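You operate a simulated robot arm through the tools that you are given. There is no shell and no other tool. Be economical: measure what you need, move in short steps, check, and stop when the job is done.

The job below is to be done with a simulated robot arm. You get a single attempt, and the scene is never put back.

JOB
Bake the two washed cores dry with the damper open.
Fine: dial to the heat on the plate's tag; door shut before you switch on; switch off at the green lamp, then open the door.
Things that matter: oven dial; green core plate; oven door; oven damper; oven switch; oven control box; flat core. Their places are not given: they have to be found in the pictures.

It is judged by the outcome, as a careful person would: the job done as asked, and still so three seconds after it is handed in. It fails if anything else is knocked over, pushed out of place, dropped, spilled or broken.

ROBOT AND FRAMES
A 7-joint arm with a two-finger parallel gripper, fixed in place. Base frame: the origin is at the foot of the arm, x ahead of it, y to its left, z up. Units: mm, degrees, N and s.
With the tool pointing down near the work surface it reaches from about 300 to 700 mm from the base axis. Its first joint turns from -66.0 to 66.0 degrees. Payload 1.57 kg.
The tool frame sits at the grasp point between the pads (the TCP): z along the fingers, y along the line on which they close. The tips reach 30 mm beyond it. Largest opening 110 mm; finger width 24, thickness 12; the body of the gripper, 48 by 112 mm, starts 78 mm behind the TCP.
Orientation is told as [roll, pitch, yaw] about the base's x, y, z axes, in that order, counted from this pose: with the fingers straight down and closing along the base's y, the tool's x points along the base's -x, its y along +y and its z along -z.

CONTROLS
- The arm moves only by the tool arm_command. Its argument "increments" is a list of rows, each a list of 7 numbers: the shift along the tool's x, y, z in mm, then the turn, a rotation vector about the tool's x, y, z in degrees, then the opening, from 0 (shut) to 1 (fully open). In form: [[x, y, z, rx, ry, rz, fingers], ...]. A call has 1 to 20 rows; each row is the pose to reach, as a shift and turn from the pose commanded when the call began, along the tool's axes at that moment. Each row takes 0.2 s and may step no farther than 50 mm and 8.6 degrees from the row before; otherwise, or with a gripper value out of range, the whole call is refused. A pose out of reach is approached as far as the arm can. The call stops where the force on the tool passes 90 N (or 10 N more than at its start, if that is more) or the arm is blocked; 0.2 s more then pass. Each finger travels about 108 mm/s and halts on what it meets, pressing with about 22 N; the grip force reading is that of the motor and also rises with nothing between the fingers. The clock runs only during rows and for 0.2 s after the last one: add rows that repeat a pose to give the fingers time. The reply holds the time, the measured pose of the TCP, the force on the tool along the base axes, the opening and the grip force, in the units named above and with some noise.
- Cameras (640 x 400 px; columns grow to the right, rows downward): "scene" is fixed at [157.9, -388.4, 1409.5]; the picture's right is [0.83, -0.55, 0.00], its down [-0.34, -0.52, -0.78] and it looks along [0.43, 0.65, -0.62] (base axes); focal length 309 px, centre (320, 200). "wrist" rides on the gripper at [-36, 0, -80] in the tool frame; the picture's right is [0.00, -1.00, 0.00], its down [0.97, 0.00, -0.24] and it looks along [0.24, 0.00, 0.97] (tool axes); focal length 218 px, centre (320, 200).
- capture(camera): a new picture of that camera. The clock stands still meanwhile.
- point_at(camera, pixels): for up to 12 pixels [column, row] of the newest picture of that camera ("zoom" is the newest enlarged one), the place [x, y, z] in the base frame of the surface seen there, good to about 2 mm, but the place of the scene camera against the robot may be out by one fixed shift of up to 12 mm in any direction. The clock stands still meanwhile.
- enlarge(camera, box): a new picture of the part [left, top, right, bottom] of that camera's present view, enlarged. The clock stands still meanwhile.
- sign_off(): hands the job in; it is judged then, once.

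Keep the steps short. Do not move on a guess: measure, check each grasp and each placing, and mend mistakes. In all there are 80 turns and 34 pictures (those below and enlarged ones count). Leave the gripper open and the arm clear of the work at the hand-in unless told otherwise, and finish with a single line.

The tools are called after "Emit:" as name(argument=value, ...) on one line, values as JSON. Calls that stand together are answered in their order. arm_command: Moves the arm, as the interface text tells. Its arguments: {"type":"object","properties":{"increments":{"type":"array"}},"required":["increments"]} The other tools are called the same way: capture (camera) takes a picture; point_at (camera, pixels) gives the place of the surface under pixels of a picture; enlarge (camera, box) takes an enlarged picture of a part of a camera's view; sign_off () hands the job in.

At the start:

```text
clock: 0.0
tcp_pos: [468.6, -16.9, 1191.0]
tool_rot: [0.0, -0.1, 0.0]
force: [-0.3, 0.2, -0.3]
opening: 109.8
grip_force: 0.0
```

scene: 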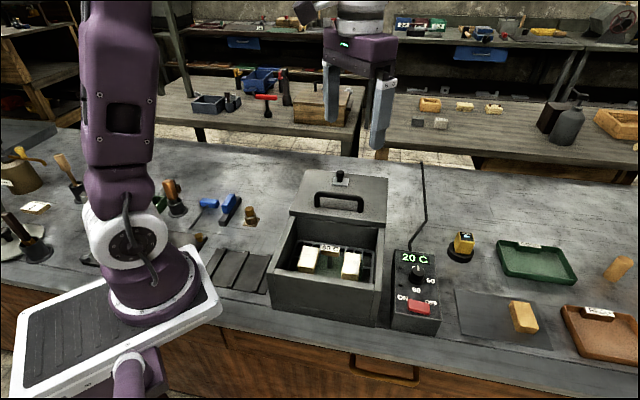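
wrist: 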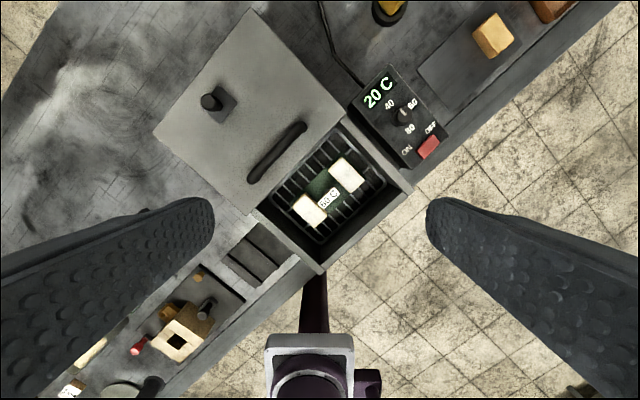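

I see the oven with its lid/door back, two cores on a green plate inside, and the control box. I'll enlarge the oven and control box to read the tag and dial.

Emit:
enlarge(camera="scene", box=[260, 160, 460, 335])

Emit:
enlarge(camera="wrist", box=[240, 60, 460, 260])

```text
2.29 times, centred on (360, 248) of scene
```

zoom: 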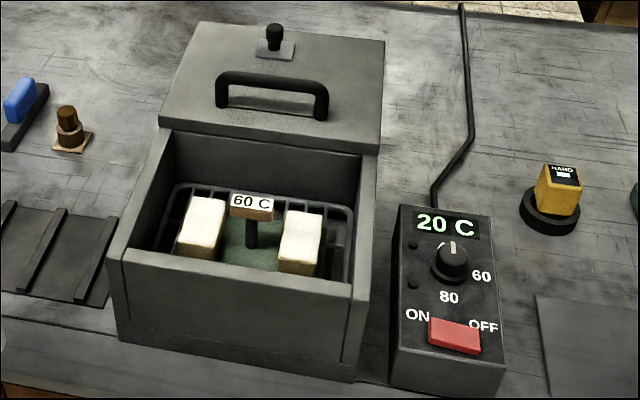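

```text
2.00 times, centred on (350, 160) of wrist
```

zoom: 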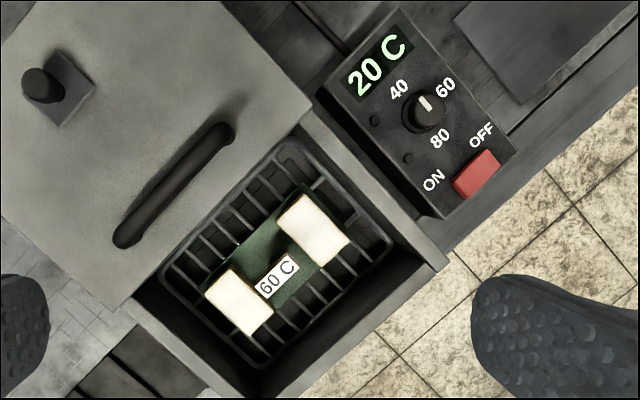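

The tag reads 60 C; the dial pointer seems to be at 40 (toward the display). I'll measure the lid, handle, damper, knob, switch and oven rim in the wrist zoom, then the scene picture for offset comparison.

Emit:
point_at(camera="zoom", pixels=[[40, 82], [76, 85], [60, 115], [128, 236], [224, 134], [175, 185], [422, 98], [476, 172], [440, 262], [300, 125], [125, 305], [378, 66]])

Emit:
point_at(camera="wrist", pixels=[[249, 12], [158, 133], [248, 212], [341, 100], [412, 192], [322, 270], [388, 68], [352, 98], [446, 138], [410, 167], [208, 101], [404, 114]])

Emit:
point_at(camera="scene", pixels=[[340, 175], [317, 195], [361, 203], [419, 307], [417, 272], [390, 180]])

```text
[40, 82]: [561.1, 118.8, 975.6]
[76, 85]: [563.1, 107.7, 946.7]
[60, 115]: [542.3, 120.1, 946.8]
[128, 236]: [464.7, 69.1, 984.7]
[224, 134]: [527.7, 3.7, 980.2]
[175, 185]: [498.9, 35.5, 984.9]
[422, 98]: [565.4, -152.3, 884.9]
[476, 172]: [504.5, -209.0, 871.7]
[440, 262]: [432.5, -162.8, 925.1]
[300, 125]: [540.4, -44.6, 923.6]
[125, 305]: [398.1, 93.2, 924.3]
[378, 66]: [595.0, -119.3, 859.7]
```

```text
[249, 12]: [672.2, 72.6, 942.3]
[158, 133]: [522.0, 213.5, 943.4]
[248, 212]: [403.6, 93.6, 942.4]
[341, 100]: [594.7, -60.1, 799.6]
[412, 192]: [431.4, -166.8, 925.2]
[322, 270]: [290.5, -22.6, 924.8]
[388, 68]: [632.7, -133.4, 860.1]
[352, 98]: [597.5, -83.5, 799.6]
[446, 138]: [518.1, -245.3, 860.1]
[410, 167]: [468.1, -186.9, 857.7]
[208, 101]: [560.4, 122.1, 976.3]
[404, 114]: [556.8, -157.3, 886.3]
```

```text
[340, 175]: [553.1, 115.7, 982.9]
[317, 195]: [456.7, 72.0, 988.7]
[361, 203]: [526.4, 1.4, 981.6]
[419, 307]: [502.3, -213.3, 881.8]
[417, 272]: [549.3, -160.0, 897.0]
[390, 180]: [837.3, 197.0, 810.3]
```

Bench is z≈800 here, oven rim 925, lid top 943; lid slides along (-1,-1)/√2, with its handle centred at (497,36,984). Damper is a small plate with a knob at about (555,117). I move above the damper with yaw -45 to look at it closely.

Emit:
arm_command(increments=[[-14, 22, 22, 0, 0, 7.5, 1], [-28, 44, 44, 0, 0, 15, 1], [-42, 66, 66, 0, 0, 22.5, 1], [-56, 88, 88, 0, 0, 30, 1], [-70, 110, 110, 0, 0, 37.5, 1], [-84, 131, 131, 0, 0, 45, 1]])

Emit:
capture(camera="wrist")

```text
clock: 1.4
tcp_pos: [553.0, 113.7, 1060.2]
tool_rot: [0.1, 0.0, -45.0]
force: [0.8, 0.1, 0.5]
opening: 110.3
grip_force: 0.1
```

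```text
29 pictures are left
```

wrist: 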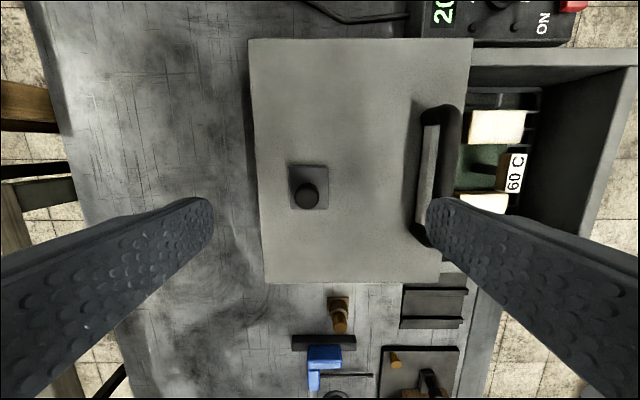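

The damper is a square plate with an upright knob at about (307,190). I enlarge it to see how it moves.

Emit:
enlarge(camera="wrist", box=[264, 145, 364, 235])

Emit:
enlarge(camera="scene", box=[310, 160, 370, 200])

```text
4.44 times, centred on (314, 190) of wrist
```

zoom: 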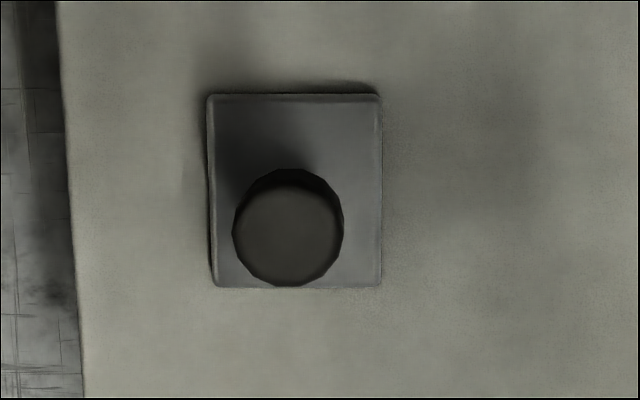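

```text
10.00 times, centred on (340, 180) of scene
```

zoom: 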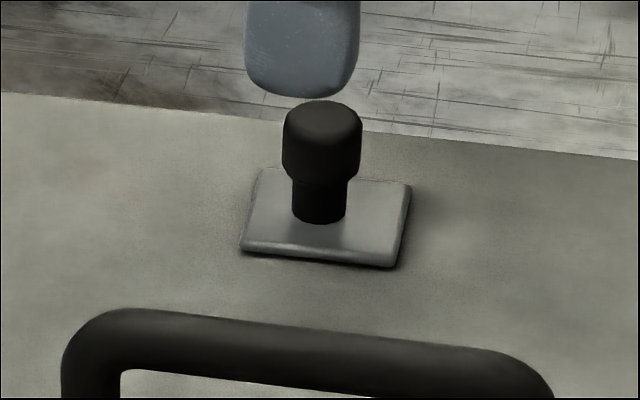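

The damper plate likely slides. I measure the knob and plate corners precisely.

Emit:
point_at(camera="wrist", pixels=[[306.8, 196.3], [297, 196], [317, 196], [307, 187], [307, 206], [290, 168], [326, 168], [291, 207], [326, 207], [255, 50], [268, 281], [470, 45]])

```text
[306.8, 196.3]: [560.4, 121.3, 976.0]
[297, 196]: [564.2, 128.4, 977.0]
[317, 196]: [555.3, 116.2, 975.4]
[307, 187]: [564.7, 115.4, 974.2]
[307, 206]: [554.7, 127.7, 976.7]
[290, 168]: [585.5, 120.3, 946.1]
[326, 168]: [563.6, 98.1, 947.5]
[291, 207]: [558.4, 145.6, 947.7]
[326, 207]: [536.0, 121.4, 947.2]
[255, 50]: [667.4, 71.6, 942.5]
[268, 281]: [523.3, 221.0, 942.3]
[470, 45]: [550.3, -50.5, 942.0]
```

Knob centre (560.4,121.3), top z 976, plate centred beneath it. I go down around the knob (TCP z 980, tips 950), fingers half open, then close.

Emit:
arm_command(increments=[[0, 10.6, 30, 0, 0, 0, 0.6], [0, 10.6, 60, 0, 0, 0, 0.5], [0, 10.6, 80, 0, 0, 0, 0.5], [0, 10.6, 80, 0, 0, 0, 0.3], [0, 10.6, 80, 0, 0, 0, 0.1], [0, 10.6, 80, 0, 0, 0, 0.1]])

```text
clock: 2.8
tcp_pos: [560.5, 121.8, 978.4]
tool_rot: [-0.1, 0.0, -45.0]
force: [1.5, 1.0, -6.5]
opening: 19.2
grip_force: 33.4
```

Knob gripped (19 mm). I feel for the travel with a small sideways pull along tool +x.

Emit:
arm_command(increments=[[2, 0, 0, 0, 0, 0, 0.1], [4, 0, 0, 0, 0, 0, 0.1], [6, 0, 0, 0, 0, 0, 0.1]])

```text
clock: 3.6
tcp_pos: [558.1, 123.8, 980.6]
tool_rot: [0.2, -0.2, -45.1]
force: [13.9, -16.1, 0.9]
opening: 19.5
grip_force: 33.9
```

It resists (21 N, lagging), so I try the opposite direction.

Emit:
arm_command(increments=[[-3, 0, 0, 0, 0, 0, 0.1], [-6, 0, 0, 0, 0, 0, 0.1], [-9, 0, 0, 0, 0, 0, 0.1], [-12, 0, 0, 0, 0, 0, 0.1]])

```text
clock: 4.6
tcp_pos: [564.2, 116.1, 980.8]
tool_rot: [0.0, 0.1, -45.0]
force: [0.5, 2.0, 9.6]
opening: 19.2
grip_force: 33.4
```

That direction moves freely (−tool x, toward the control box). I continue sliding until it meets its stop.

Emit:
arm_command(increments=[[-5, 0, 0, 0, 0, 0, 0.1], [-10, 0, 0, 0, 0, 0, 0.1], [-15, 0, 0, 0, 0, 0, 0.1], [-20, 0, 0, 0, 0, 0, 0.1]])

Emit:
enlarge(camera="wrist", box=[220, 120, 420, 250])

```text
clock: 5.6
tcp_pos: [578.1, 102.3, 979.9]
tool_rot: [-0.1, 0.1, -45.0]
force: [0.2, 1.3, 6.8]
opening: 19.1
grip_force: 32.9
```

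```text
3.08 times, centred on (320, 185) of wrist
```

zoom: 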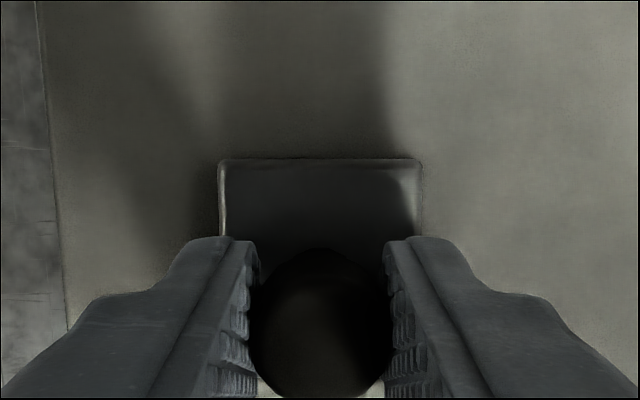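

The plate moves along with the knob. I continue.

Emit:
arm_command(increments=[[-4, 0, 0, 0, 0, 0, 0.1], [-8, 0, 0, 0, 0, 0, 0.1], [-12, 0, 0, 0, 0, 0, 0.1], [-16, 0, 0, 0, 0, 0, 0.1], [-20, 0, 0, 0, 0, 0, 0.1]])

```text
clock: 6.8
tcp_pos: [591.5, 90.3, 979.7]
tool_rot: [-0.1, 0.2, -45.0]
force: [-15.0, 15.1, -1.5]
opening: 19.6
grip_force: 33.5
```

It reached its stop after about 43 mm. I ease off, open and rise to look.

Emit:
arm_command(increments=[[2, 0, 0, 0, 0, 0, 0.1], [2, 0, 0, 0, 0, 0, 0.4], [2, 0, 0, 0, 0, 0, 0.4], [2, 0, -40, 0, 0, 0, 0.4], [2, 0, -80, 0, 0, 0, 0.6]])

Emit:
capture(camera="wrist")

```text
clock: 8.0
tcp_pos: [592.5, 89.2, 1060.1]
tool_rot: [0.0, 0.0, -45.0]
force: [0.2, 0.0, 0.6]
opening: 65.7
grip_force: 0.0
```

```text
25 pictures are left
```

wrist: 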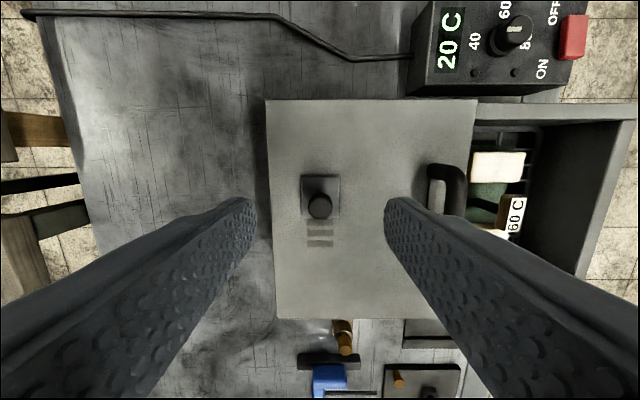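

Vent slots are uncovered below the plate at (320,235); I enlarge to check all are clear.

Emit:
enlarge(camera="wrist", box=[280, 160, 380, 260])

Emit:
point_at(camera="wrist", pixels=[[320, 208], [320, 243], [320, 228], [320, 222], [447, 190], [512, 30], [572, 38]])

```text
4.00 times, centred on (330, 210) of wrist
```

zoom: 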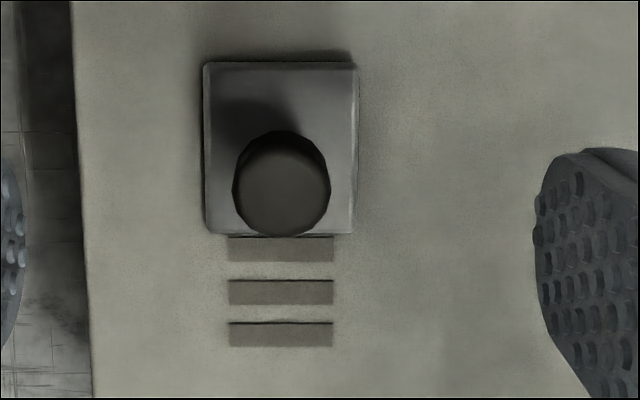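

```text
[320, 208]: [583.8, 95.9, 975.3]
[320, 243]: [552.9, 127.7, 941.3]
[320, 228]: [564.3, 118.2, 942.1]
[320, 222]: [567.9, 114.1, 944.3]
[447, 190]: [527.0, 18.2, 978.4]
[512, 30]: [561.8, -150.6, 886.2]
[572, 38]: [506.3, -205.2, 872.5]
```

All three slots are clear; damper open. Next I move over the lid handle (≈(494,41,984)), go down, and grip.

Emit:
arm_command(increments=[[12, -35, 0, 0, 0, 0, 0.5], [24, -70, 0, 0, 0, 0, 0.5], [36, -104, 0, 0, 0, 0, 0.5], [36, -104, 40, 0, 0, 0, 0.5], [36, -104, 80, 0, 0, 0, 0.5], [36, -104, 80, 0, 0, 0, 0.3], [36, -104, 80, 0, 0, 0, 0.1], [36, -104, 80, 0, 0, 0, 0.05]])

```text
clock: 9.8
tcp_pos: [493.2, 42.2, 980.5]
tool_rot: [0.0, 0.0, -44.9]
force: [-0.2, 0.5, -9.4]
opening: 13.8
grip_force: 30.5
```

Handle held (13.8 mm bar). I slide the lid toward the front, a first 60 mm.

Emit:
arm_command(increments=[[0, -10, 0, 0, 0, 0, 0.05], [0, -20, 0, 0, 0, 0, 0.05], [0, -30, 0, 0, 0, 0, 0.05], [0, -40, 0, 0, 0, 0, 0.05], [0, -50, 0, 0, 0, 0, 0.05], [0, -60, 0, 0, 0, 0, 0.05]])

```text
clock: 11.2
tcp_pos: [449.7, -0.5, 979.8]
tool_rot: [0.1, 0.0, -45.0]
force: [-0.5, 1.8, -1.5]
opening: 13.7
grip_force: 30.2
```

It slides freely. I continue, with finer steps near the end.

Emit:
arm_command(increments=[[0, -12, 0, 0, 0, 0, 0.05], [0, -24, 0, 0, 0, 0, 0.05], [0, -36, 0, 0, 0, 0, 0.05], [0, -48, 0, 0, 0, 0, 0.05], [0, -60, 0, 0, 0, 0, 0.05], [0, -72, 0, 0, 0, 0, 0.05], [0, -84, 0, 0, 0, 0, 0.05], [0, -92, 0, 0, 0, 0, 0.05], [0, -98, 0, 0, 0, 0, 0.05]])

Emit:
capture(camera="scene")

```text
clock: 13.2
tcp_pos: [381.2, -69.4, 979.9]
tool_rot: [0.1, 0.0, -44.9]
force: [4.4, -3.7, -20.0]
opening: 13.8
grip_force: 30.3
```

```text
23 pictures are left
```

scene: 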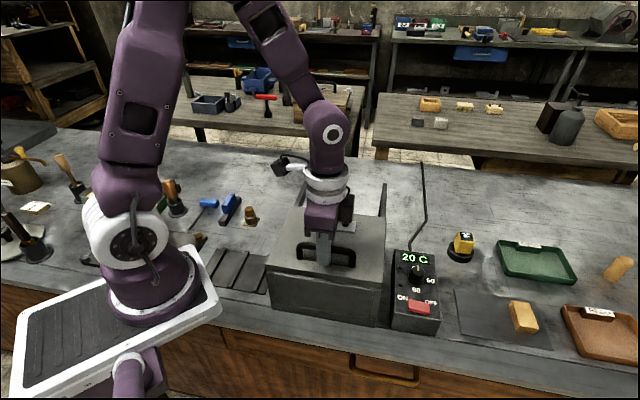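

The lid looks nearly shut after 158 mm. I push on in small steps until it meets its stop.

Emit:
arm_command(increments=[[0, -3, 0, 0, 0, 0, 0.05], [0, -6, 0, 0, 0, 0, 0.05], [0, -9, 0, 0, 0, 0, 0.05], [0, -12, 0, 0, 0, 0, 0.05]])

```text
clock: 14.2
tcp_pos: [373.4, -79.7, 980.1]
tool_rot: [0.0, -0.1, -45.0]
force: [15.1, 21.1, 2.5]
opening: 27.0
grip_force: 11.7
```

Stop reached (force and finger deflection). I open, and rise to look.

Emit:
arm_command(increments=[[0, 2, 0, 0, 0, 0, 0.3], [0, 6, 0, 0, 0, 0, 0.5], [0, 6, 0, 0, 0, 0, 0.5], [0, 6, -45, 0, 0, 0, 0.5], [0, 6, -90, 0, 0, 0, 0.5], [0, 30, -130, 0, 0, 0, 0.5]])

Emit:
capture(camera="wrist")

```text
clock: 15.6
tcp_pos: [395.1, -58.0, 1110.2]
tool_rot: [0.0, 0.0, -45.0]
force: [0.4, 0.5, -0.6]
opening: 54.8
grip_force: 0.1
```

```text
22 pictures are left
```

wrist: 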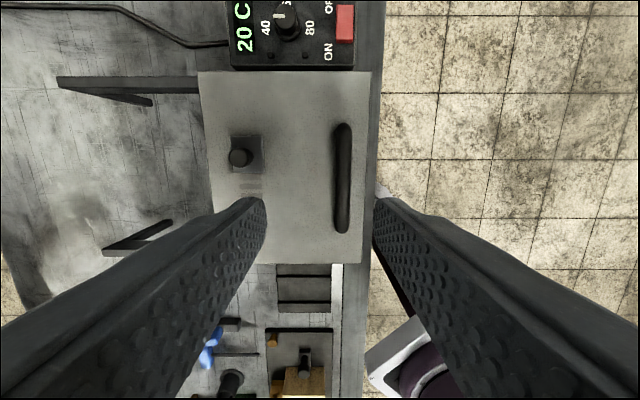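

Lid shut, damper still open. Now over to the dial (≈(561,-153,886)) for a close look.

Emit:
arm_command(increments=[[-40, 10, 10, 0, 0, 0, 0.5], [-80, 20, 30, 0, 0, 0, 0.5], [-120, 30, 60, 0, 0, 0, 0.5], [-155, 40, 85, 0, 0, 0, 0.5], [-185, 49.5, 110, 0, 0, 0, 0.5]])

Emit:
capture(camera="wrist")

```text
refused: row 3 steps farther than a row can; nothing moved
```

```text
21 pictures are left
```

wrist: 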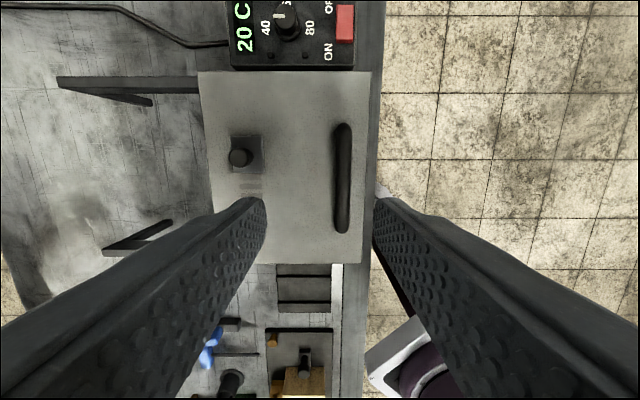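

Refused for step size; I repeat with smaller steps.

Emit:
arm_command(increments=[[-35, 8, 10, 0, 0, 0, 0.5], [-70, 16, 25, 0, 0, 0, 0.5], [-105, 25, 45, 0, 0, 0, 0.5], [-135, 34, 65, 0, 0, 0, 0.5], [-160, 42, 88, 0, 0, 0, 0.5], [-185, 49.5, 110, 0, 0, 0, 0.5]])

Emit:
enlarge(camera="wrist", box=[220, 110, 460, 260])

```text
clock: 17.0
tcp_pos: [559.8, -152.4, 999.6]
tool_rot: [0.1, 0.0, -45.0]
force: [0.3, 0.3, 0.1]
opening: 55.2
grip_force: 0.1
```

```text
2.67 times, centred on (340, 185) of wrist
```

zoom: 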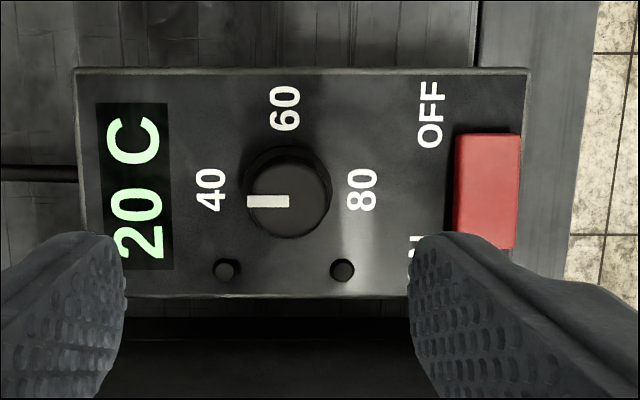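

Pointer is exactly at 40; 60 is a quarter turn clockwise. I measure the knob, switch and surfaces.

Emit:
point_at(camera="zoom", pixels=[[288, 195], [250, 201], [328, 195], [288, 160], [288, 234], [350, 230], [487, 190], [487, 140], [487, 235], [460, 190], [515, 190], [340, 270]])

```text
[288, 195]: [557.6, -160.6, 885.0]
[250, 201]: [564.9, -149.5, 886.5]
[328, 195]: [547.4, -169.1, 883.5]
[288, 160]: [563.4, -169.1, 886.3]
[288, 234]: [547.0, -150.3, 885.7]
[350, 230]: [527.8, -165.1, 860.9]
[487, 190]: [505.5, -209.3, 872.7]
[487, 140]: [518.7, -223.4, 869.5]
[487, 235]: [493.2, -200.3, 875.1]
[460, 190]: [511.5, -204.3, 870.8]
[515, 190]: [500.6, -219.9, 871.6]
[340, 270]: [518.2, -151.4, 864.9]
```

Knob centre ≈(556,-160), Ø≈27, top 886, panel 861. Rocker's ON end is raised, so it is OFF. I turn the gripper to yaw +45 above the knob so that I can then turn 90° clockwise.

Emit:
arm_command(increments=[[-2.7, -8.1, 0, 0, 0, -8.2, 0.5], [-2.7, -8.1, 0, 0, 0, -16.4, 0.5], [-2.7, -8.1, 0, 0, 0, -24.6, 0.5], [-2.7, -8.1, 0, 0, 0, -32.8, 0.5], [-2.7, -8.1, 0, 0, 0, -41, 0.5], [-2.7, -8.1, 0, 0, 0, -49.2, 0.5], [-2.7, -8.1, 0, 0, 0, -57.4, 0.5], [-2.7, -8.1, 0, 0, 0, -65.6, 0.5], [-2.7, -8.1, 0, 0, 0, -73.8, 0.5], [-2.7, -8.1, 0, 0, 0, -82, 0.5], [-2.7, -8.1, 0, 0, 0, -90, 0.5], [-2.7, -8.1, 40, 0, 0, -90, 0.5], [-2.7, -8.1, 60, 0, 0, -90, 0.5]])

Emit:
capture(camera="wrist")

```text
clock: 19.8
tcp_pos: [556.1, -161.0, 938.5]
tool_rot: [0.0, 0.0, 45.1]
force: [-0.7, -0.7, -0.1]
opening: 55.0
grip_force: 0.0
```

```text
19 pictures are left
```

wrist: 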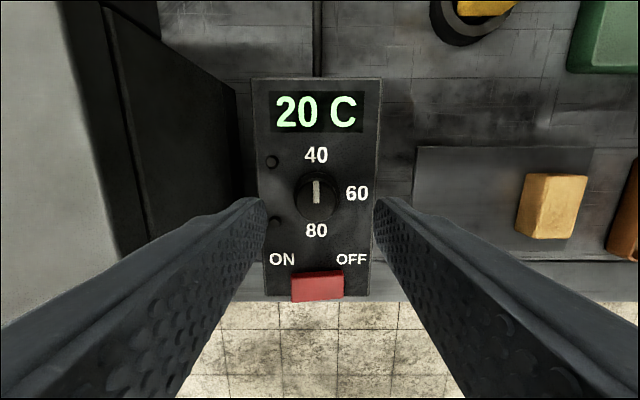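

Aligned over the knob. I descend 40 mm and close on it.

Emit:
arm_command(increments=[[0, 0, 20, 0, 0, 0, 0.5], [0, 0, 40, 0, 0, 0, 0.5], [0, 0, 40, 0, 0, 0, 0.3], [0, 0, 40, 0, 0, 0, 0.15], [0, 0, 40, 0, 0, 0, 0.15]])

```text
clock: 21.0
tcp_pos: [554.2, -159.4, 899.3]
tool_rot: [0.3, 0.1, 45.1]
force: [-16.2, 16.2, 5.1]
opening: 31.2
grip_force: 40.6
```

Gripped; a side force shows I'm ~2.5 mm off centre. I relieve this by shifting tool y +2.5, and turn a first 24°.

Emit:
arm_command(increments=[[0, 2.5, 0, 0, 0, 0, 0.15], [0, 2.5, 0, 0, 0, 8, 0.15], [0, 2.5, 0, 0, 0, 16, 0.15], [0, 2.5, 0, 0, 0, 24, 0.15]])

```text
clock: 22.0
tcp_pos: [554.0, -160.0, 899.9]
tool_rot: [0.0, 0.0, 20.9]
force: [-3.3, 3.4, -14.5]
opening: 31.3
grip_force: 40.5
```

Force is small and it turns. I continue with the remaining 66°.

Emit:
arm_command(increments=[[0, 0, 0, 0, 0, 8, 0.15], [0, 0, 0, 0, 0, 16, 0.15], [0, 0, 0, 0, 0, 24, 0.15], [0, 0, 0, 0, 0, 32, 0.15], [0, 0, 0, 0, 0, 40, 0.15], [0, 0, 0, 0, 0, 48, 0.15], [0, 0, 0, 0, 0, 56, 0.15], [0, 0, 0, 0, 0, 62, 0.15], [0, 0, 0, 0, 0, 66, 0.15]])

Emit:
enlarge(camera="scene", box=[380, 235, 460, 335])

```text
clock: 24.0
tcp_pos: [555.2, -158.6, 900.4]
tool_rot: [0.1, -0.1, -45.1]
force: [1.5, 4.0, 3.6]
opening: 30.8
grip_force: 40.3
```

```text
4.00 times, centred on (420, 285) of scene
```

zoom: 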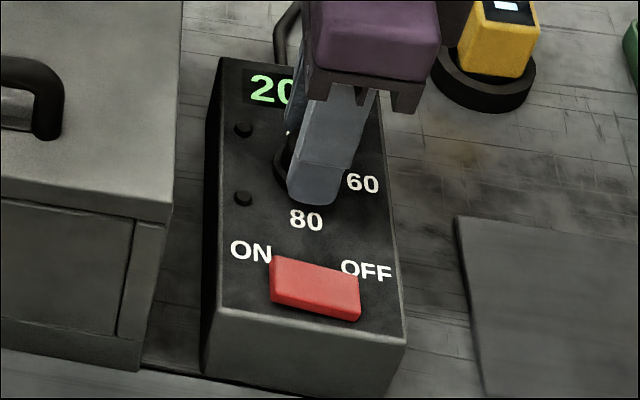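

I open, rise and check the pointer.

Emit:
arm_command(increments=[[0, 0, 0, 0, 0, 0, 0.4], [0, 0, 0, 0, 0, 0, 0.5], [0, 0, -35, 0, 0, 0, 0.5], [0, 0, -70, 0, 0, 0, 0.5]])

Emit:
capture(camera="wrist")

```text
clock: 25.0
tcp_pos: [553.4, -158.4, 970.4]
tool_rot: [-0.1, 0.0, -45.0]
force: [0.1, 0.0, -0.5]
opening: 55.1
grip_force: 0.1
```

```text
17 pictures are left
```

wrist: 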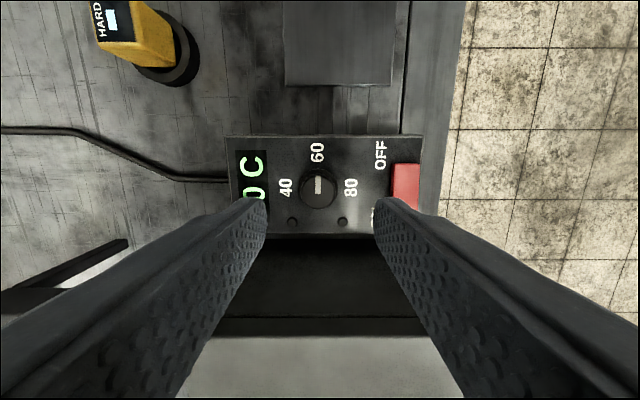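

Pointer is at 60. Door shut, damper open: now to switch on. I close the fingers and go above the ON end of the rocker (≈(493,-197)), tips ~10 mm above.

Emit:
arm_command(increments=[[8, -35, 0, 0, 0, 0, 0.2], [15.3, -69.8, 0, 0, 0, 0, 0], [15.3, -69.8, 30, 0, 0, 0, 0], [15.3, -69.8, 53, 0, 0, 0, 0]])

Emit:
enlarge(camera="wrist", box=[220, 80, 420, 260])

```text
clock: 26.0
tcp_pos: [493.4, -198.0, 917.0]
tool_rot: [0.0, 0.0, -45.1]
force: [0.5, 0.2, 0.0]
opening: 0.0
grip_force: 21.3
```

```text
2.22 times, centred on (320, 170) of wrist
```

zoom: 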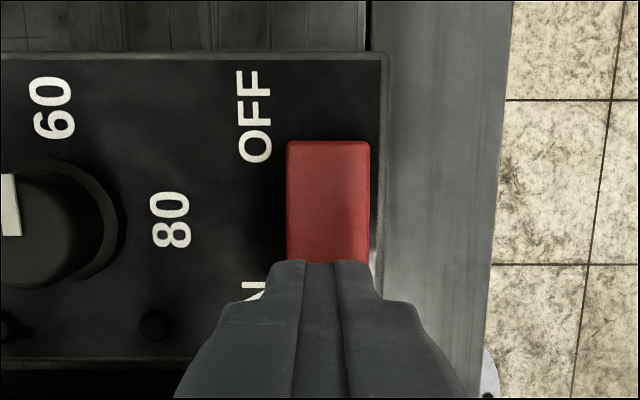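

The fingertips are over the ON end. I press down in 2 mm steps.

Emit:
arm_command(increments=[[0, 0, 5, 0, 0, 0, 0], [0, 0, 10, 0, 0, 0, 0], [0, 0, 12, 0, 0, 0, 0], [0, 0, 14, 0, 0, 0, 0], [0, 0, 16, 0, 0, 0, 0], [0, 0, 18, 0, 0, 0, 0]])

```text
clock: 27.4
tcp_pos: [494.1, -197.3, 901.3]
tool_rot: [0.2, -0.2, -45.0]
force: [-12.8, 10.1, 52.8]
opening: 0.0
grip_force: 20.8
```

Force 53 N at z 901. I rise and check the rocker, display and lamps.

Emit:
arm_command(increments=[[0, 0, 0, 0, 0, 0, 0], [0, 0, -40, 0, 0, 0, 0], [0, 0, -60, 0, 0, 0, 0]])

Emit:
enlarge(camera="scene", box=[380, 235, 460, 335])

```text
clock: 28.2
tcp_pos: [494.3, -199.2, 959.0]
tool_rot: [-0.1, 0.1, -44.9]
force: [0.0, -0.2, -0.5]
opening: 0.3
grip_force: 21.5
```

```text
4.00 times, centred on (420, 285) of scene
```

zoom: 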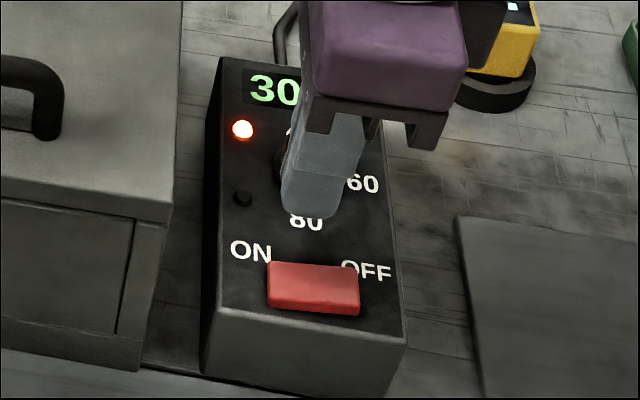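

Oven is on: red lamp lit, display 30. I place the fingers above the OFF end ready and wait a few seconds.

Emit:
arm_command(increments=[[-34.5, 0, 0, 0, 0, 0, 0], [-34.5, 0, 36, 0, 0, 0, 0], [-34.5, 0, 36, 0, 0, 0, 0], [-34.5, 0, 36, 0, 0, 0, 0], [-34.5, 0, 36, 0, 0, 0, 0], [-34.5, 0, 36, 0, 0, 0, 0], [-34.5, 0, 36, 0, 0, 0, 0], [-34.5, 0, 36, 0, 0, 0, 0], [-34.5, 0, 36, 0, 0, 0, 0], [-34.5, 0, 36, 0, 0, 0, 0], [-34.5, 0, 36, 0, 0, 0, 0], [-34.5, 0, 36, 0, 0, 0, 0]])

Emit:
enlarge(camera="scene", box=[380, 235, 460, 335])

```text
clock: 30.8
tcp_pos: [518.9, -221.0, 922.7]
tool_rot: [0.0, 0.0, -45.0]
force: [-0.1, -0.2, 0.1]
opening: 0.2
grip_force: 21.8
```

```text
4.00 times, centred on (420, 285) of scene
```

zoom: 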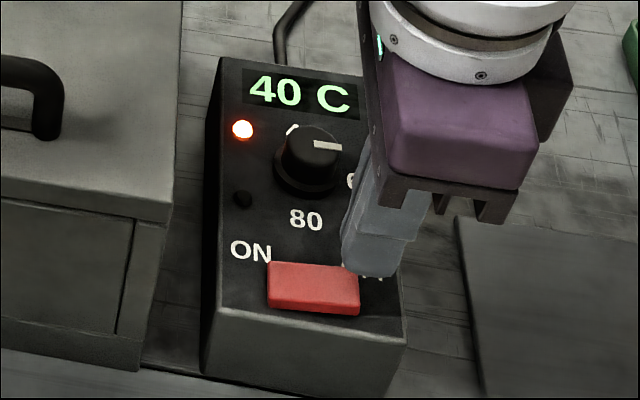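

40 C, red lamp lit, dial pointer at 60. I wait 4 s more.

Emit:
arm_command(increments=[[0, 0, 0, 0, 0, 0, 0], [0, 0, 0, 0, 0, 0, 0], [0, 0, 0, 0, 0, 0, 0], [0, 0, 0, 0, 0, 0, 0], [0, 0, 0, 0, 0, 0, 0], [0, 0, 0, 0, 0, 0, 0], [0, 0, 0, 0, 0, 0, 0], [0, 0, 0, 0, 0, 0, 0], [0, 0, 0, 0, 0, 0, 0], [0, 0, 0, 0, 0, 0, 0], [0, 0, 0, 0, 0, 0, 0], [0, 0, 0, 0, 0, 0, 0], [0, 0, 0, 0, 0, 0, 0], [0, 0, 0, 0, 0, 0, 0], [0, 0, 0, 0, 0, 0, 0], [0, 0, 0, 0, 0, 0, 0], [0, 0, 0, 0, 0, 0, 0], [0, 0, 0, 0, 0, 0, 0], [0, 0, 0, 0, 0, 0, 0], [0, 0, 0, 0, 0, 0, 0]])

Emit:
enlarge(camera="scene", box=[380, 235, 460, 335])

```text
clock: 35.0
tcp_pos: [518.4, -222.6, 923.3]
tool_rot: [0.0, 0.0, -45.0]
force: [-0.2, -1.1, -0.2]
opening: 0.0
grip_force: 21.5
```

```text
4.00 times, centred on (420, 285) of scene
```

zoom: 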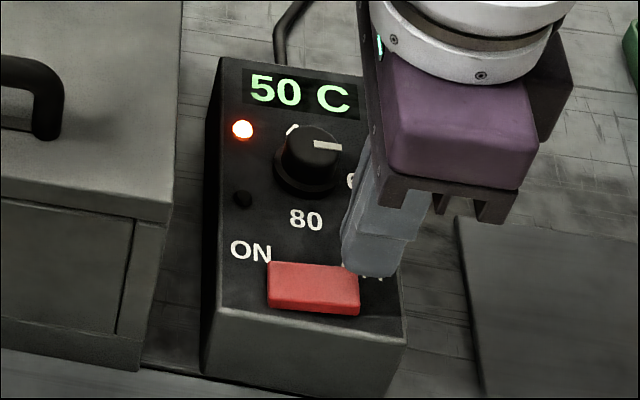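

50 C. I wait 3 s more.

Emit:
arm_command(increments=[[0, 0, 0, 0, 0, 0, 0], [0, 0, 0, 0, 0, 0, 0], [0, 0, 0, 0, 0, 0, 0], [0, 0, 0, 0, 0, 0, 0], [0, 0, 0, 0, 0, 0, 0], [0, 0, 0, 0, 0, 0, 0], [0, 0, 0, 0, 0, 0, 0], [0, 0, 0, 0, 0, 0, 0], [0, 0, 0, 0, 0, 0, 0], [0, 0, 0, 0, 0, 0, 0], [0, 0, 0, 0, 0, 0, 0], [0, 0, 0, 0, 0, 0, 0], [0, 0, 0, 0, 0, 0, 0], [0, 0, 0, 0, 0, 0, 0]])

Emit:
enlarge(camera="scene", box=[380, 235, 460, 335])

```text
clock: 38.0
tcp_pos: [519.2, -221.5, 923.8]
tool_rot: [0.0, 0.1, -45.0]
force: [0.4, -0.9, -0.1]
opening: 0.0
grip_force: 21.5
```

```text
4.00 times, centred on (420, 285) of scene
```

zoom: 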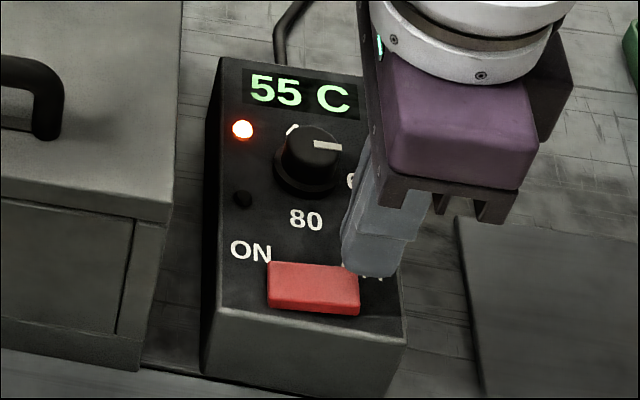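

55 C. I wait 4 s more.

Emit:
arm_command(increments=[[0, 0, 0, 0, 0, 0, 0], [0, 0, 0, 0, 0, 0, 0], [0, 0, 0, 0, 0, 0, 0], [0, 0, 0, 0, 0, 0, 0], [0, 0, 0, 0, 0, 0, 0], [0, 0, 0, 0, 0, 0, 0], [0, 0, 0, 0, 0, 0, 0], [0, 0, 0, 0, 0, 0, 0], [0, 0, 0, 0, 0, 0, 0], [0, 0, 0, 0, 0, 0, 0], [0, 0, 0, 0, 0, 0, 0], [0, 0, 0, 0, 0, 0, 0], [0, 0, 0, 0, 0, 0, 0], [0, 0, 0, 0, 0, 0, 0], [0, 0, 0, 0, 0, 0, 0], [0, 0, 0, 0, 0, 0, 0], [0, 0, 0, 0, 0, 0, 0], [0, 0, 0, 0, 0, 0, 0], [0, 0, 0, 0, 0, 0, 0], [0, 0, 0, 0, 0, 0, 0]])

Emit:
enlarge(camera="scene", box=[380, 235, 460, 335])

```text
clock: 42.2
tcp_pos: [518.6, -221.6, 923.0]
tool_rot: [-0.1, 0.0, -45.0]
force: [0.2, 0.6, -0.5]
opening: 0.0
grip_force: 21.6
```

```text
4.00 times, centred on (420, 285) of scene
```

zoom: 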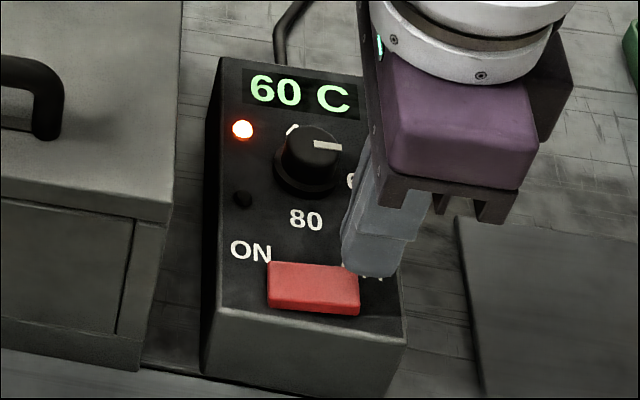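

60 C, green not lit yet. I wait 4 s more.

Emit:
arm_command(increments=[[0, 0, 0, 0, 0, 0, 0], [0, 0, 0, 0, 0, 0, 0], [0, 0, 0, 0, 0, 0, 0], [0, 0, 0, 0, 0, 0, 0], [0, 0, 0, 0, 0, 0, 0], [0, 0, 0, 0, 0, 0, 0], [0, 0, 0, 0, 0, 0, 0], [0, 0, 0, 0, 0, 0, 0], [0, 0, 0, 0, 0, 0, 0], [0, 0, 0, 0, 0, 0, 0], [0, 0, 0, 0, 0, 0, 0], [0, 0, 0, 0, 0, 0, 0], [0, 0, 0, 0, 0, 0, 0], [0, 0, 0, 0, 0, 0, 0], [0, 0, 0, 0, 0, 0, 0], [0, 0, 0, 0, 0, 0, 0], [0, 0, 0, 0, 0, 0, 0], [0, 0, 0, 0, 0, 0, 0], [0, 0, 0, 0, 0, 0, 0], [0, 0, 0, 0, 0, 0, 0]])

Emit:
enlarge(camera="scene", box=[380, 235, 460, 335])

```text
clock: 46.4
tcp_pos: [519.1, -223.4, 921.7]
tool_rot: [0.1, 0.0, -45.0]
force: [0.0, -0.1, 1.5]
opening: 0.0
grip_force: 21.1
```

```text
4.00 times, centred on (420, 285) of scene
```

zoom: 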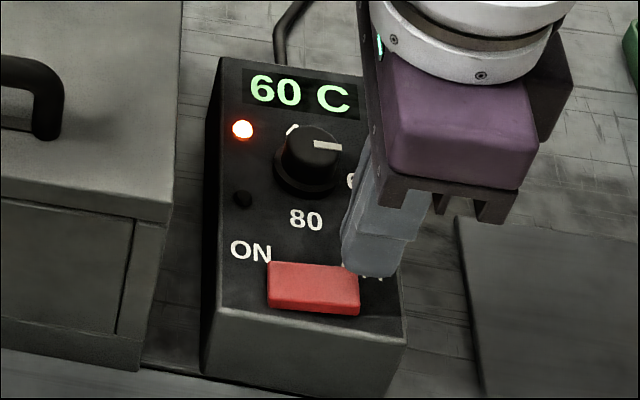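

Still red only. I wait about 6 s.

Emit:
arm_command(increments=[[0, 0, 0, 0, 0, 0, 0], [0, 0, 0, 0, 0, 0, 0], [0, 0, 0, 0, 0, 0, 0], [0, 0, 0, 0, 0, 0, 0], [0, 0, 0, 0, 0, 0, 0], [0, 0, 0, 0, 0, 0, 0], [0, 0, 0, 0, 0, 0, 0], [0, 0, 0, 0, 0, 0, 0], [0, 0, 0, 0, 0, 0, 0], [0, 0, 0, 0, 0, 0, 0], [0, 0, 0, 0, 0, 0, 0], [0, 0, 0, 0, 0, 0, 0], [0, 0, 0, 0, 0, 0, 0], [0, 0, 0, 0, 0, 0, 0], [0, 0, 0, 0, 0, 0, 0], [0, 0, 0, 0, 0, 0, 0], [0, 0, 0, 0, 0, 0, 0], [0, 0, 0, 0, 0, 0, 0], [0, 0, 0, 0, 0, 0, 0], [0, 0, 0, 0, 0, 0, 0]])

Emit:
arm_command(increments=[[0, 0, 0, 0, 0, 0, 0], [0, 0, 0, 0, 0, 0, 0], [0, 0, 0, 0, 0, 0, 0], [0, 0, 0, 0, 0, 0, 0], [0, 0, 0, 0, 0, 0, 0], [0, 0, 0, 0, 0, 0, 0], [0, 0, 0, 0, 0, 0, 0], [0, 0, 0, 0, 0, 0, 0], [0, 0, 0, 0, 0, 0, 0]])

Emit:
enlarge(camera="scene", box=[380, 235, 460, 335])

```text
clock: 50.6
tcp_pos: [519.6, -221.7, 922.3]
tool_rot: [0.0, 0.0, -45.0]
force: [-0.2, -0.1, 0.4]
opening: 0.0
grip_force: 20.7
```

```text
clock: 52.6
tcp_pos: [519.0, -222.3, 922.6]
tool_rot: [0.0, 0.0, -45.0]
force: [-0.7, 0.9, -0.4]
opening: 0.0
grip_force: 21.0
```

```text
4.00 times, centred on (420, 285) of scene
```

zoom: 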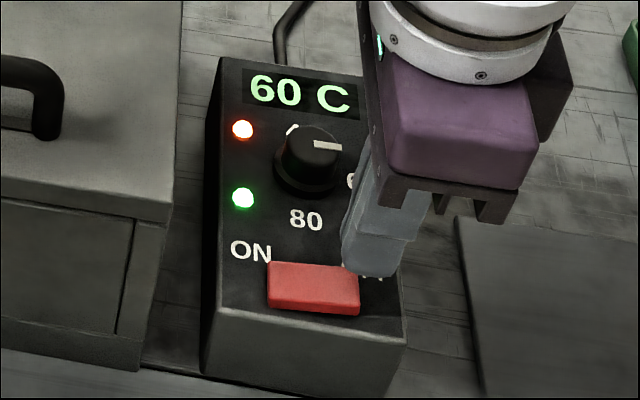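

The green lamp is lit at (243,197). I press the OFF end now.

Emit:
arm_command(increments=[[0, 0, 8, 0, 0, 0, 0], [0, 0, 15, 0, 0, 0, 0], [0, 0, 18, 0, 0, 0, 0], [0, 0, 20, 0, 0, 0, 0], [0, 0, 22, 0, 0, 0, 0], [0, 0, 24, 0, 0, 0, 0]])

```text
clock: 54.0
tcp_pos: [518.5, -222.5, 901.0]
tool_rot: [0.1, -0.2, -45.1]
force: [-2.9, 2.7, 32.8]
opening: 0.1
grip_force: 21.1
```

Pressed with 33 N at the same depth as before. I rise and check.

Emit:
arm_command(increments=[[0, 0, -40, 0, 0, 0, 0], [0, 0, -80, 0, 0, 0, 0], [0, 0, -125, 0, 0, 0, 0]])

Emit:
enlarge(camera="scene", box=[380, 235, 460, 335])

```text
clock: 54.8
tcp_pos: [518.1, -222.2, 1025.2]
tool_rot: [0.0, 0.0, -45.0]
force: [-0.5, 0.8, -0.2]
opening: 0.0
grip_force: 20.9
```

```text
4.00 times, centred on (420, 285) of scene
```

zoom: 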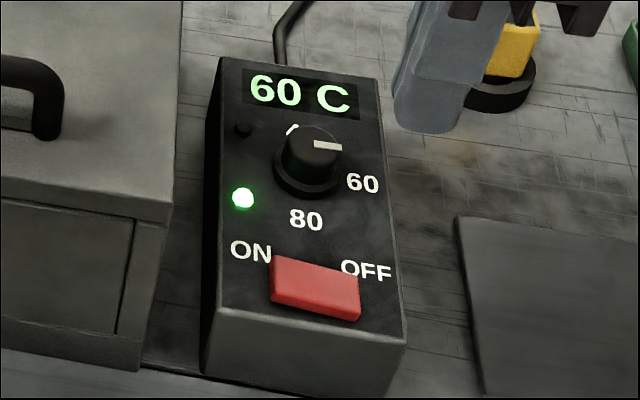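

The oven is off (red out, rocker to OFF, green lit). Now I move over the shut lid's handle (≈(377,-74)), staying high, then go down.

Emit:
arm_command(increments=[[35, 1, -25, 0, 0, 0, 0.2], [80, 2, -25, 0, 0, 0, 0.5], [125, 3, -25, 0, 0, 0, 0.5], [165, 4, -25, 0, 0, 0, 0.5], [204.5, 5, -25, 0, 0, 0, 0.5]])

Emit:
capture(camera="wrist")

```text
clock: 56.0
tcp_pos: [376.3, -72.9, 1049.9]
tool_rot: [0.0, 0.0, -44.9]
force: [-0.9, -0.1, 0.9]
opening: 55.2
grip_force: 0.1
```

```text
7 pictures are left
```

wrist: 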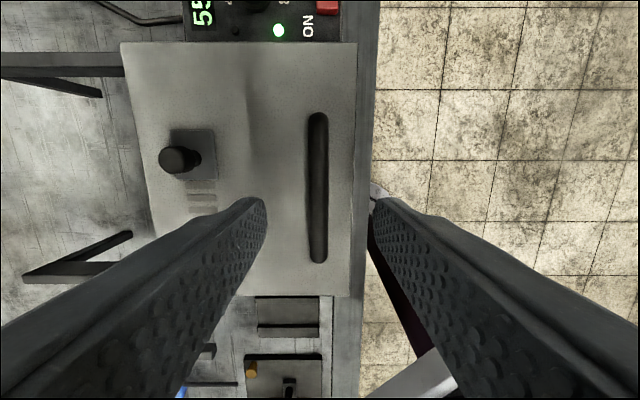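

Handle is centred between the fingers (column 318). I go down 70 mm and grip.

Emit:
arm_command(increments=[[0, 0, 35, 0, 0, 0, 0.5], [0, 0, 70, 0, 0, 0, 0.5], [0, 0, 70, 0, 0, 0, 0.3], [0, 0, 70, 0, 0, 0, 0.1], [0, 0, 70, 0, 0, 0, 0.05]])

```text
clock: 57.2
tcp_pos: [377.4, -73.2, 978.7]
tool_rot: [0.1, 0.0, -45.0]
force: [2.9, 6.7, -11.8]
opening: 13.9
grip_force: 29.8
```

Gripped. I slide the lid back open, about 160 mm.

Emit:
arm_command(increments=[[0, 10, 0, 0, 0, 0, 0.05], [0, 20, 0, 0, 0, 0, 0.05], [0, 30, 0, 0, 0, 0, 0.05], [0, 40, 0, 0, 0, 0, 0.05], [0, 50, 0, 0, 0, 0, 0.05], [0, 60, 0, 0, 0, 0, 0.05], [0, 70, 0, 0, 0, 0, 0.05], [0, 80, 0, 0, 0, 0, 0.05], [0, 90, 0, 0, 0, 0, 0.05], [0, 100, 0, 0, 0, 0, 0.05], [0, 110, 0, 0, 0, 0, 0.05], [0, 120, 0, 0, 0, 0, 0.05], [0, 130, 0, 0, 0, 0, 0.05], [0, 140, 0, 0, 0, 0, 0.05], [0, 148, 0, 0, 0, 0, 0.05], [0, 155, 0, 0, 0, 0, 0.05], [0, 160, 0, 0, 0, 0, 0.05], [0, 164, 0, 0, 0, 0, 0.05]])

```text
clock: 61.0
tcp_pos: [493.2, 42.2, 978.8]
tool_rot: [0.0, 0.0, -45.0]
force: [-6.4, 5.5, -5.9]
opening: 13.7
grip_force: 29.8
```

The lid is back at its original open position. I release, rise clear, and look.

Emit:
arm_command(increments=[[0, 0, 0, 0, 0, 0, 0.3], [0, 0, 0, 0, 0, 0, 0.5], [0, 0, -40, 0, 0, 0, 0.5], [0, 0, -80, 0, 0, 0, 0.7], [0, 0, -125, 0, 0, 0, 1], [0, 0, -170, 0, 0, 0, 1], [0, 0, -200, 0, 0, 0, 1]])

Emit:
capture(camera="wrist")

Emit:
capture(camera="scene")

```text
clock: 62.6
tcp_pos: [493.5, 41.4, 1179.0]
tool_rot: [-0.1, 0.0, -44.9]
force: [0.1, 0.4, -0.2]
opening: 110.3
grip_force: 0.2
```

```text
6 pictures are left
```

wrist: 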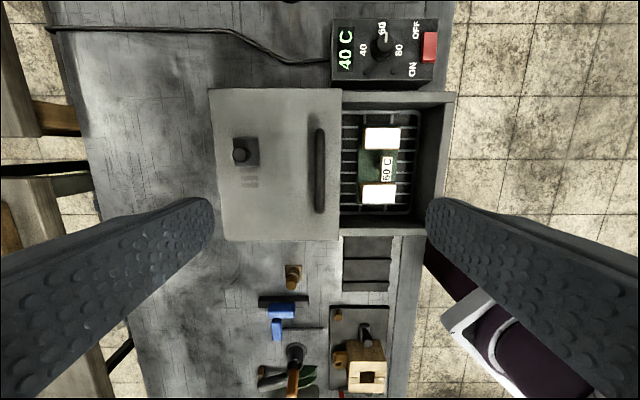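

```text
5 pictures are left
```

scene: 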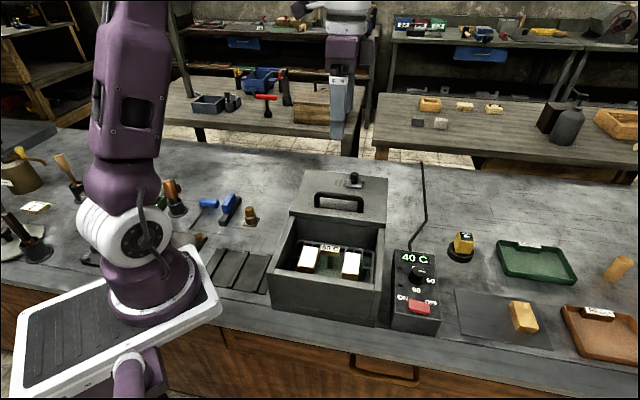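

The lid is open, damper open, oven off and cooling (40 C), both cores still on the plate, gripper open and clear. I hand in.

Emit:
sign_off()

```text
The job is handed in.
```

The two washed cores were baked at 60 C with the damper open and the door shut; I switched off at the green lamp, then opened the door.
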